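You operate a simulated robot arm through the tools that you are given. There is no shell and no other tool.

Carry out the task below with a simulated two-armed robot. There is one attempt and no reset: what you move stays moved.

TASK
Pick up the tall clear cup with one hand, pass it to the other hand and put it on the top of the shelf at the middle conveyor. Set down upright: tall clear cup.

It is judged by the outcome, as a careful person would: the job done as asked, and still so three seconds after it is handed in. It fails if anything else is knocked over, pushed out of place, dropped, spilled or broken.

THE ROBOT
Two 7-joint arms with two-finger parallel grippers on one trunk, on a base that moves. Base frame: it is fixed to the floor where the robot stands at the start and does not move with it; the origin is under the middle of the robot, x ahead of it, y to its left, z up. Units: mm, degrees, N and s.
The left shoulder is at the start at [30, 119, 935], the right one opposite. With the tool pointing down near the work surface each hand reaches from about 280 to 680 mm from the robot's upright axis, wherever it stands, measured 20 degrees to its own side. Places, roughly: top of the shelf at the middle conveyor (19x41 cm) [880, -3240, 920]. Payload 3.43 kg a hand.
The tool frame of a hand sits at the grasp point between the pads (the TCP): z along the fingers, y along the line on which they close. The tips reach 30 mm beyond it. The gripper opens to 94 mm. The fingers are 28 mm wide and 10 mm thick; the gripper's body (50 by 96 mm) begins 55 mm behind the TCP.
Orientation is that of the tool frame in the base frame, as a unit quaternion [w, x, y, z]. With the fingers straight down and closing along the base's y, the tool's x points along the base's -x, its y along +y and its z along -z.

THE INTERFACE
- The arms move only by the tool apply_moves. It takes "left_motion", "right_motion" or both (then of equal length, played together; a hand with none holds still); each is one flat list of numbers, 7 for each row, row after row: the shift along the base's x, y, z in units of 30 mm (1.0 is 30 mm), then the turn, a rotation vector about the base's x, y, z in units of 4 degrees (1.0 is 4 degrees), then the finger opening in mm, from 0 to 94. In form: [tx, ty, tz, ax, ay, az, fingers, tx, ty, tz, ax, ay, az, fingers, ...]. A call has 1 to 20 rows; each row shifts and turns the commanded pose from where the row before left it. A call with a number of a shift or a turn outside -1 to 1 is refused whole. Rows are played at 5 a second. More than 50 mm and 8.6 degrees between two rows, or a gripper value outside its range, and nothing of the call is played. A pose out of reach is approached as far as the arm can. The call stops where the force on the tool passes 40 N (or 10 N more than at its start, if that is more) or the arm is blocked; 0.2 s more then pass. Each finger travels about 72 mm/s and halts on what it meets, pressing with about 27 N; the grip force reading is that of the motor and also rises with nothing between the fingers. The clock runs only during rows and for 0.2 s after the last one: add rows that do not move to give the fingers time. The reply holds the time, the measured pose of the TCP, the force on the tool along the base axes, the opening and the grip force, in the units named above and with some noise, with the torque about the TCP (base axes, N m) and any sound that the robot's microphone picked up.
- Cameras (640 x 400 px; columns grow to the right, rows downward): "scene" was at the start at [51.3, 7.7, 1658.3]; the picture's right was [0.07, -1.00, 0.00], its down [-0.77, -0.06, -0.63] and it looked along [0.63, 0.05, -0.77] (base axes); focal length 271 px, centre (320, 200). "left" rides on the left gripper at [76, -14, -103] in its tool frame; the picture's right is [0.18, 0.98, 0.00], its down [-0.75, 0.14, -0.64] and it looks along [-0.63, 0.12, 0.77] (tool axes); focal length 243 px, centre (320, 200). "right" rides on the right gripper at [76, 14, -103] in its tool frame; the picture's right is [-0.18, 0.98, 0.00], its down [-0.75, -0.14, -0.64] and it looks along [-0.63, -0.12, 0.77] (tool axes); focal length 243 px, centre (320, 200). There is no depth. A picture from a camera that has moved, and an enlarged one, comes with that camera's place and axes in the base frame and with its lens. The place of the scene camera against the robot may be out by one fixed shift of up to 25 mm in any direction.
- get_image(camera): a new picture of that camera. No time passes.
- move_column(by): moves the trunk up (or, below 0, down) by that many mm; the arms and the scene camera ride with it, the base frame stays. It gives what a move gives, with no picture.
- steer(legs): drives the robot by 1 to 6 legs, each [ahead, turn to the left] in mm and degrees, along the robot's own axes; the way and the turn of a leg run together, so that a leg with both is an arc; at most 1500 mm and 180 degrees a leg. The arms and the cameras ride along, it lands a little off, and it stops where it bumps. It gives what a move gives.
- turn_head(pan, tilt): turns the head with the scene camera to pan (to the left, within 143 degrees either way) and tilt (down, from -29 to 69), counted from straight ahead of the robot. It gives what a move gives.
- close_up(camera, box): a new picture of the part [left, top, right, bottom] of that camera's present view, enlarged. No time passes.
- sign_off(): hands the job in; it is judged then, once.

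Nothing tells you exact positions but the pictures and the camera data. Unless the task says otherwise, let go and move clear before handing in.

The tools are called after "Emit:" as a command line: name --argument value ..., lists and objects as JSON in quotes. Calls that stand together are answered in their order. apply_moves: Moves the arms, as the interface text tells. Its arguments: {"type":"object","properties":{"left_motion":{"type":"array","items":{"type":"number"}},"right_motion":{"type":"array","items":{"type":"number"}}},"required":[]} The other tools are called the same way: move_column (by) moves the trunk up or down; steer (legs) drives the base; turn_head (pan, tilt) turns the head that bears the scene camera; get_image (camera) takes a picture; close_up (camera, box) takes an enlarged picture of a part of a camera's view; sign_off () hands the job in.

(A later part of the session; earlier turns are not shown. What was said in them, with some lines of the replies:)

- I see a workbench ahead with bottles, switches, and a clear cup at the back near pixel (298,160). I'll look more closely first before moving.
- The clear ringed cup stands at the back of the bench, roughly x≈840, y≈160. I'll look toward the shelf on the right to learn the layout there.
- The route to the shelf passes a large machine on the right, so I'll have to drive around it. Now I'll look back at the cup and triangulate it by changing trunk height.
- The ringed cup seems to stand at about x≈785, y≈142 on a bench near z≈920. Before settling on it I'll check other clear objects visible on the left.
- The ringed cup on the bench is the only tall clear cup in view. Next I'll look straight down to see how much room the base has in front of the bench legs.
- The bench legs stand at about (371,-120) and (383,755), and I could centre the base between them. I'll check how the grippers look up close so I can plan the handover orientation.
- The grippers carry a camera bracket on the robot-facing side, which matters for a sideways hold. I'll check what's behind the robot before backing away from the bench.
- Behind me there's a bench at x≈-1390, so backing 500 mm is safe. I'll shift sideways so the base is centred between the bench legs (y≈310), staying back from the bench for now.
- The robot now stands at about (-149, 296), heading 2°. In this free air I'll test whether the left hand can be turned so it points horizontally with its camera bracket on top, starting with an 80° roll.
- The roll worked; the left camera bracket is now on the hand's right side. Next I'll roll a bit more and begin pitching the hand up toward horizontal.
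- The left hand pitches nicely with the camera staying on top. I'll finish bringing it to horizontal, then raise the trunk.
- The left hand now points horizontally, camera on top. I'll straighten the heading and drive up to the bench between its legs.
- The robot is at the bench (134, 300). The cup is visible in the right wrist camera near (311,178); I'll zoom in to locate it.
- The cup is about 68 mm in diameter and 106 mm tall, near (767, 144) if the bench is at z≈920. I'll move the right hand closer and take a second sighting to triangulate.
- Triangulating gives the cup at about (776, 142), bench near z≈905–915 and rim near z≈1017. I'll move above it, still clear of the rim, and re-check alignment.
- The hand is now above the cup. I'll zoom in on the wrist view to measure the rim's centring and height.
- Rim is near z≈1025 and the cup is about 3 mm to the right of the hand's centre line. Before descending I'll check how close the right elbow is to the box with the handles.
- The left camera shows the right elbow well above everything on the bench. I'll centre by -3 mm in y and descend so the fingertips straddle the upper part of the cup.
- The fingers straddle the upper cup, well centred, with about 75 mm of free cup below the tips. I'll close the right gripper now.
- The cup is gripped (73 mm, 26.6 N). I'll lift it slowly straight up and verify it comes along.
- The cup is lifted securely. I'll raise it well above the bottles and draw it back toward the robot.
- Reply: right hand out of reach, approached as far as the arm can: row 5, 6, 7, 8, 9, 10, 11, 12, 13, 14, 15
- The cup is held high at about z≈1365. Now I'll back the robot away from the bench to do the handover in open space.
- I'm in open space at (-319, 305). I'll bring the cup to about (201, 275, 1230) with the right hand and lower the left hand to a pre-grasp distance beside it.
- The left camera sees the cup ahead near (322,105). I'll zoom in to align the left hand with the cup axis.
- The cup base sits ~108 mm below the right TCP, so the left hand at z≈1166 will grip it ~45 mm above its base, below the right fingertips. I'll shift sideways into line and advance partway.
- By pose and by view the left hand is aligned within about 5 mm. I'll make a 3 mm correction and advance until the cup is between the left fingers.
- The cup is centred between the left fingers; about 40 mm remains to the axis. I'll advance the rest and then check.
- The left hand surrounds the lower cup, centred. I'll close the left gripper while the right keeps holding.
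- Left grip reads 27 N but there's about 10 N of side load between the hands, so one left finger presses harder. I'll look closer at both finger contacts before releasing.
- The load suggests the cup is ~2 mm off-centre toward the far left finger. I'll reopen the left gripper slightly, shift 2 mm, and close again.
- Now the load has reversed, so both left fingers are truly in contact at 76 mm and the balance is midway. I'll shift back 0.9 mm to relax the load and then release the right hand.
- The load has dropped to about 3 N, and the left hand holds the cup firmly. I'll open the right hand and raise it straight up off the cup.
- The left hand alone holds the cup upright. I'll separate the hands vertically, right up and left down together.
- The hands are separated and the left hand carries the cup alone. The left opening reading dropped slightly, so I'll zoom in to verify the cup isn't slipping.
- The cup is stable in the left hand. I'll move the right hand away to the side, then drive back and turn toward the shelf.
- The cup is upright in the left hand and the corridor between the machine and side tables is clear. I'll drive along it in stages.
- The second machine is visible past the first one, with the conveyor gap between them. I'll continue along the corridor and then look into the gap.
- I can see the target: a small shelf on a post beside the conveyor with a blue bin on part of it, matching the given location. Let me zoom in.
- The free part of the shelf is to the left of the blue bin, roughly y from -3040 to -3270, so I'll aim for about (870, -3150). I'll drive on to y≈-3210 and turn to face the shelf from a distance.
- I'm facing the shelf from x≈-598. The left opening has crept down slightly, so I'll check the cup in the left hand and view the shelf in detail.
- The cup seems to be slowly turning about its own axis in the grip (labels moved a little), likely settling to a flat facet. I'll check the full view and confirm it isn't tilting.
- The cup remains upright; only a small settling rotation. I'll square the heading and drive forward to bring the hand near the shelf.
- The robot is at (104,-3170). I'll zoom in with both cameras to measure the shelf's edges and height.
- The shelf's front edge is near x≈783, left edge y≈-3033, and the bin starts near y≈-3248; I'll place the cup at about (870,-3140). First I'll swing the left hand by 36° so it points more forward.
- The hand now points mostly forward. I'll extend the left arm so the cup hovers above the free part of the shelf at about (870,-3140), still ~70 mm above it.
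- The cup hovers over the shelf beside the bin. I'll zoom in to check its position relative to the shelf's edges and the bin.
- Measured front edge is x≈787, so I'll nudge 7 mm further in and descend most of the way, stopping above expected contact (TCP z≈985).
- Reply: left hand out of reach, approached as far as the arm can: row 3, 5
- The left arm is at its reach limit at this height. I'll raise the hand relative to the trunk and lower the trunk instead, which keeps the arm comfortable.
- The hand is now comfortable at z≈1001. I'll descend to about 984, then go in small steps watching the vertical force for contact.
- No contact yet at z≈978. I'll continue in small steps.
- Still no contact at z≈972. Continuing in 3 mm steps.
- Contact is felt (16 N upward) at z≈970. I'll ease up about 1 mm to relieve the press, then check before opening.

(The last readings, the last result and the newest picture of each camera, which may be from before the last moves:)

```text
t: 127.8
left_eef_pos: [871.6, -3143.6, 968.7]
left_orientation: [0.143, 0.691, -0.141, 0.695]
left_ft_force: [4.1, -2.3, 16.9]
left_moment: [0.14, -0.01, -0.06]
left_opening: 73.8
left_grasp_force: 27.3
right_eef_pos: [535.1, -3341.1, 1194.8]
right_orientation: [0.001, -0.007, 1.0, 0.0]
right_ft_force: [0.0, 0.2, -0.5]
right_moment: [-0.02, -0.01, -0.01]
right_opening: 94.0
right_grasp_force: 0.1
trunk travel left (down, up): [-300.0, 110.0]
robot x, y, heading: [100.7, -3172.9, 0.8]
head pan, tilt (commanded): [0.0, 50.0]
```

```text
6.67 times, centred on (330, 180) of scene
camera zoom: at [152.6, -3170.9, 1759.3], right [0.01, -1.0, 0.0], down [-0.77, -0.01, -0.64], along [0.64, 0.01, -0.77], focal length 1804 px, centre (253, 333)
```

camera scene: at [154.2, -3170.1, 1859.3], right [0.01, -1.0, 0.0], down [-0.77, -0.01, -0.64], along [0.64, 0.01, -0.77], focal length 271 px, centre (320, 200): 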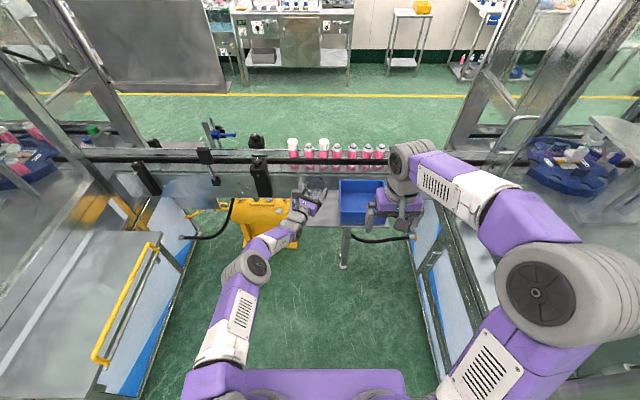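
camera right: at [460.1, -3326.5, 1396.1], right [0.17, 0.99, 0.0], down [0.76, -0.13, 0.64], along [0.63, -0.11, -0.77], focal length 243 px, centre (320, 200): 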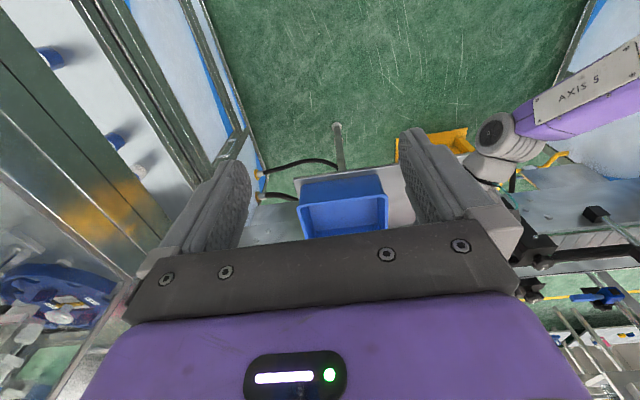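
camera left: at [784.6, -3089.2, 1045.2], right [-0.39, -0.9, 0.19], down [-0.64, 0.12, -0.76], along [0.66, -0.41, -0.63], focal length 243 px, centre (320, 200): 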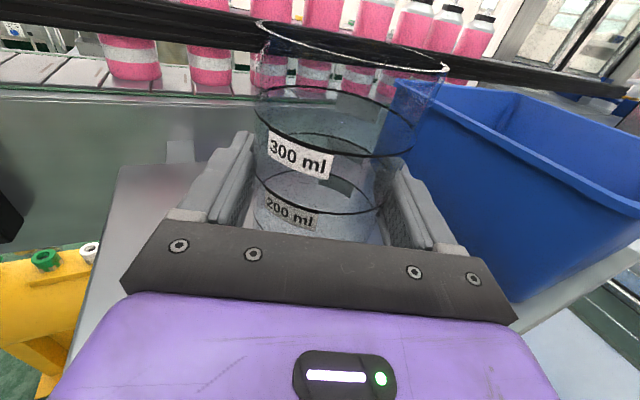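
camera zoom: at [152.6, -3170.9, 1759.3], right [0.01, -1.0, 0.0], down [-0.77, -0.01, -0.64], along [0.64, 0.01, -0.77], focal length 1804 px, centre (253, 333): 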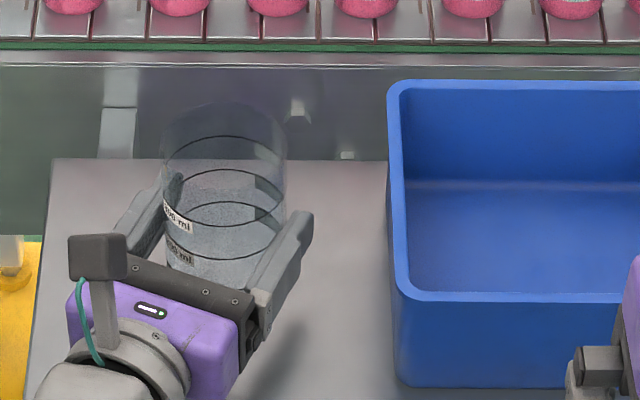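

The press is still ~17 N; I'll ease up a bit more.

Emit:
apply_moves --left_motion '[0, 0, 0.06, 0, 0, 0, 50, 0, 0, 0, 0, 0, 0, 50]'

```text
t: 128.4
left_eef_pos: [872.1, -3143.0, 969.9]
left_orientation: [0.145, 0.692, -0.144, 0.692]
left_ft_force: [0.7, 1.7, 8.4]
left_moment: [0.17, -0.12, 0.02]
left_opening: 73.7
left_grasp_force: 27.2
right_eef_pos: [534.8, -3340.6, 1193.9]
right_orientation: [0.0, -0.006, 1.0, -0.001]
right_ft_force: [-0.8, 0.3, -1.1]
right_moment: [0.0, -0.02, 0.0]
right_opening: 94.1
right_grasp_force: 0.0
trunk travel left (down, up): [-300.0, 110.0]
robot x, y, heading: [102.8, -3172.1, 0.5]
head pan, tilt (commanded): [0.0, 50.0]
```

Load is down to 8 N. One more small easing, then I'll open the left fingers gradually.

Emit:
apply_moves --left_motion '[0, 0, 0.025, 0, 0, 0, 50, 0, 0, 0, 0, 0, 0, 50]'

Emit:
apply_moves --left_motion '[0, 0, 0, 0, 0, 0, 76, 0, 0, 0, 0, 0, 0, 79, 0, 0, 0, 0, 0, 0, 83, 0, 0, 0, 0, 0, 0, 88, 0, 0, 0, 0, 0, 0, 94, 0, 0, 0, 0, 0, 0, 94]'

Emit:
get_image --camera "left"

Emit:
close_up --camera "scene" --box '[290, 150, 370, 210]'

```text
t: 129.0
left_eef_pos: [873.4, -3144.3, 969.8]
left_orientation: [0.145, 0.693, -0.143, 0.692]
left_ft_force: [-0.6, 0.9, 2.5]
left_moment: [0.09, -0.02, 0.07]
left_opening: 73.7
left_grasp_force: 26.6
right_eef_pos: [536.1, -3341.6, 1194.3]
right_orientation: [-0.001, -0.007, 1.0, 0.0]
right_ft_force: [-0.8, 0.2, -0.1]
right_moment: [0.02, -0.01, -0.02]
right_opening: 93.8
right_grasp_force: 0.2
trunk travel left (down, up): [-300.0, 110.0]
robot x, y, heading: [103.2, -3174.9, 0.8]
head pan, tilt (commanded): [0.0, 50.0]
```

```text
t: 130.4
left_eef_pos: [873.2, -3143.0, 969.9]
left_orientation: [0.144, 0.692, -0.141, 0.693]
left_ft_force: [-0.6, -0.1, -0.4]
left_moment: [-0.02, 0.02, 0.03]
left_opening: 94.1
left_grasp_force: 0.0
right_eef_pos: [536.7, -3341.0, 1194.9]
right_orientation: [0.001, -0.007, 1.0, 0.0]
right_ft_force: [0.5, -0.7, -0.4]
right_moment: [0.0, 0.0, 0.03]
right_opening: 93.9
right_grasp_force: 0.2
trunk travel left (down, up): [-300.0, 110.0]
robot x, y, heading: [102.9, -3174.8, 1.0]
head pan, tilt (commanded): [0.0, 50.0]
```

```text
taken
camera left: at [785.8, -3089.7, 1046.8], right [-0.39, -0.9, 0.19], down [-0.64, 0.12, -0.75], along [0.66, -0.41, -0.63], focal length 243 px, centre (320, 200)
```

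left: 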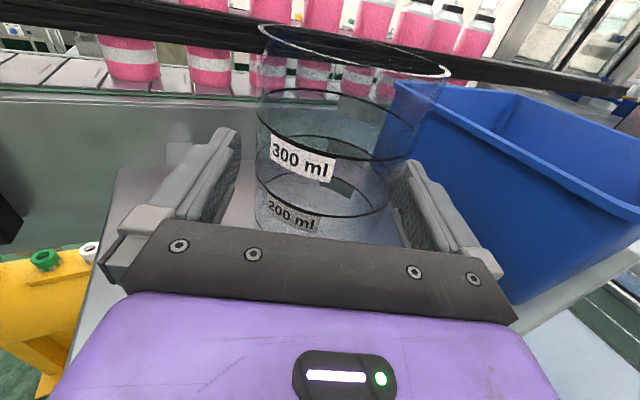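

```text
6.67 times, centred on (330, 180) of scene
camera zoom: at [154.3, -3170.4, 1759.2], right [0.01, -1.0, 0.0], down [-0.77, -0.01, -0.64], along [0.64, 0.01, -0.77], focal length 1804 px, centre (253, 333)
```

zoom: 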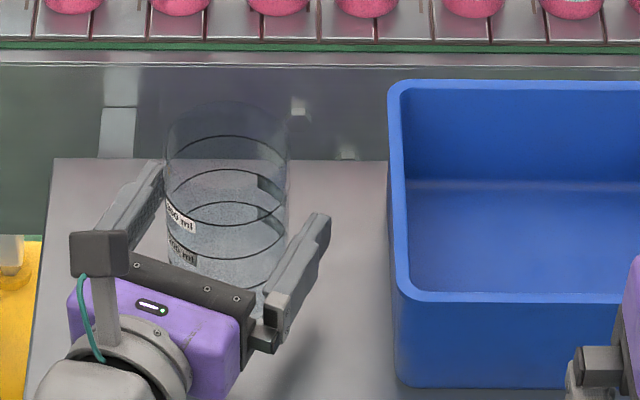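

The cup stands free on the shelf with the fingers open on both sides. I'll retreat straight back along the hand's axis.

Emit:
apply_moves --left_motion '[-0.23, 0.099, 0, 0, 0, 0, 94, -0.46, 0.198, 0, 0, 0, 0, 94, -0.61, 0.263, 0, 0, 0, 0, 94, -0.61, 0.263, 0, 0, 0, 0, 94, -0.765, 0.33, 0, 0, 0, 0, 94, -0.765, 0.33, 0, 0, 0, 0, 94, -0.765, 0.33, 0, 0, 0, 0, 94, 0, 0, 0, 0, 0, 0, 94]'

Emit:
get_image --camera "left"

Emit:
get_image --camera "scene"

```text
t: 132.2
left_eef_pos: [749.7, -3090.8, 971.5]
left_orientation: [0.143, 0.692, -0.143, 0.693]
left_ft_force: [0.1, -0.3, 0.4]
left_moment: [-0.02, 0.02, -0.02]
left_opening: 93.9
left_grasp_force: 0.1
right_eef_pos: [536.2, -3340.2, 1194.0]
right_orientation: [0.0, -0.006, 1.0, 0.0]
right_ft_force: [0.6, 0.0, -0.1]
right_moment: [-0.01, -0.02, 0.0]
right_opening: 93.8
right_grasp_force: 0.0
trunk travel left (down, up): [-300.0, 110.0]
robot x, y, heading: [106.0, -3173.9, 1.0]
head pan, tilt (commanded): [0.0, 50.0]
```

```text
taken
camera left: at [661.9, -3036.1, 1048.3], right [-0.39, -0.9, 0.19], down [-0.64, 0.12, -0.75], along [0.66, -0.41, -0.63], focal length 243 px, centre (320, 200)
```

left: 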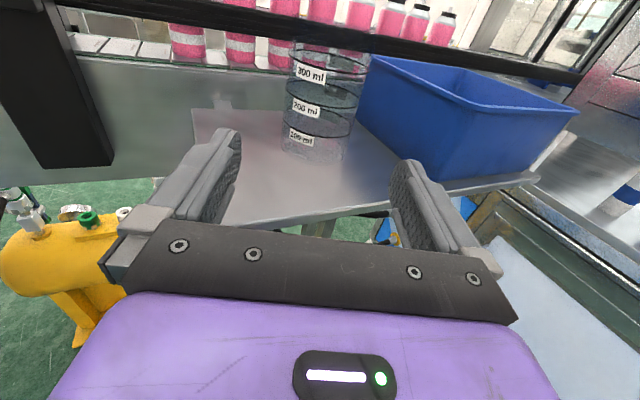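

```text
taken
camera scene: at [154.7, -3170.6, 1759.2], right [0.01, -1.0, 0.0], down [-0.77, -0.01, -0.64], along [0.64, 0.01, -0.77], focal length 271 px, centre (320, 200)
```

scene: 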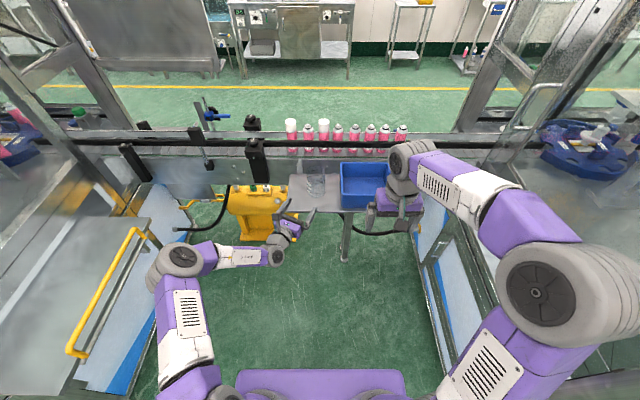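

The cup stands upright on the shelf, clear of the bin, and the left hand is out. I'll back the robot away and do a final check.

Emit:
steer --legs '[[-350, 0]]'

Emit:
get_image --camera "left"

Emit:
close_up --camera "scene" --box '[240, 90, 420, 210]'

```text
t: 134.5
left_eef_pos: [398.1, -3096.9, 973.8]
left_orientation: [0.145, 0.691, -0.142, 0.694]
left_ft_force: [-0.4, 0.1, 0.4]
left_moment: [-0.03, 0.03, -0.01]
left_opening: 93.9
left_grasp_force: 0.1
right_eef_pos: [183.5, -3346.0, 1194.0]
right_orientation: [0.0, -0.006, 1.0, 0.0]
right_ft_force: [0.0, -0.2, 0.6]
right_moment: [0.02, -0.01, -0.01]
right_opening: 94.1
right_grasp_force: 0.1
trunk travel left (down, up): [-300.0, 110.0]
robot x, y, heading: [-249.4, -3174.3, 0.7]
head pan, tilt (commanded): [0.0, 50.0]
```

```text
taken
camera left: at [310.0, -3041.9, 1048.6], right [-0.39, -0.9, 0.19], down [-0.64, 0.12, -0.75], along [0.66, -0.42, -0.63], focal length 243 px, centre (320, 200)
```

left: 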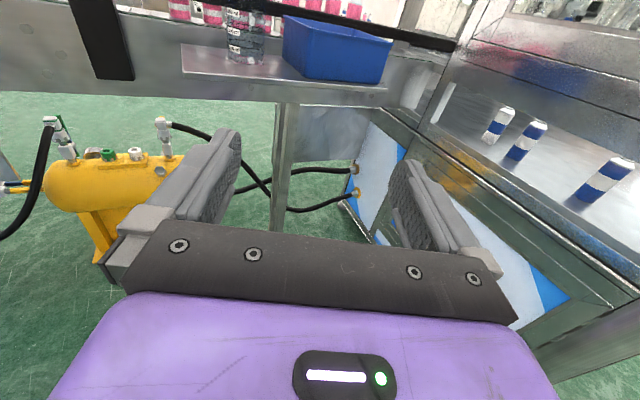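

```text
3.33 times, centred on (330, 150) of scene
camera zoom: at [-198.3, -3174.8, 1759.3], right [0.01, -1.0, 0.0], down [-0.77, -0.01, -0.64], along [0.64, 0.01, -0.77], focal length 902 px, centre (287, 367)
```

zoom: 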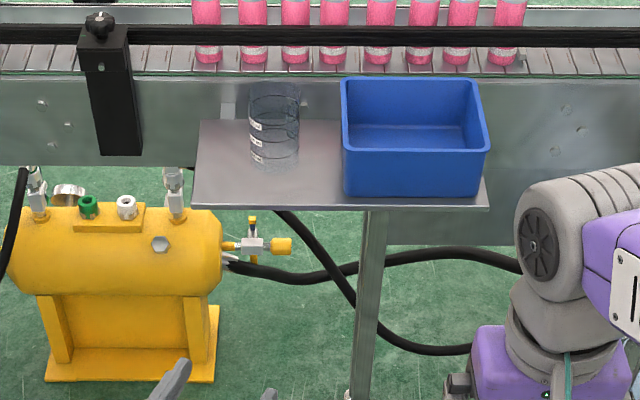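

The tall clear cup stands upright on the free part of the shelf, beside the undisturbed blue bin. Both hands are empty and well clear, so I'm handing the job in.

Emit:
sign_off

```text
The job is handed in.
```

The tall clear cup is standing upright on top of the shelf at the middle conveyor, in the free space to the left of the blue bin. I've handed the job in.

- **Pick-up and pass:** the right hand lifted the cup from the bench by its upper part. The left hand then took it by the lower part in open space before the right let go.
- **Placing:** the left hand set the cup down at about (872, -3143), on a shelf top at roughly z = 920. That is around 85 mm from the front edge and 65–70 mm clear of the bin.
- **After release:** I opened the left hand, drew it straight back and reversed the robot 350 mm. In the last pictures the cup is still upright and the bin has not moved.
- **Other objects:** I saw nothing knocked over, moved or dropped. While being carried, the cup turned slightly about its own axis in the grip, but it stayed upright.
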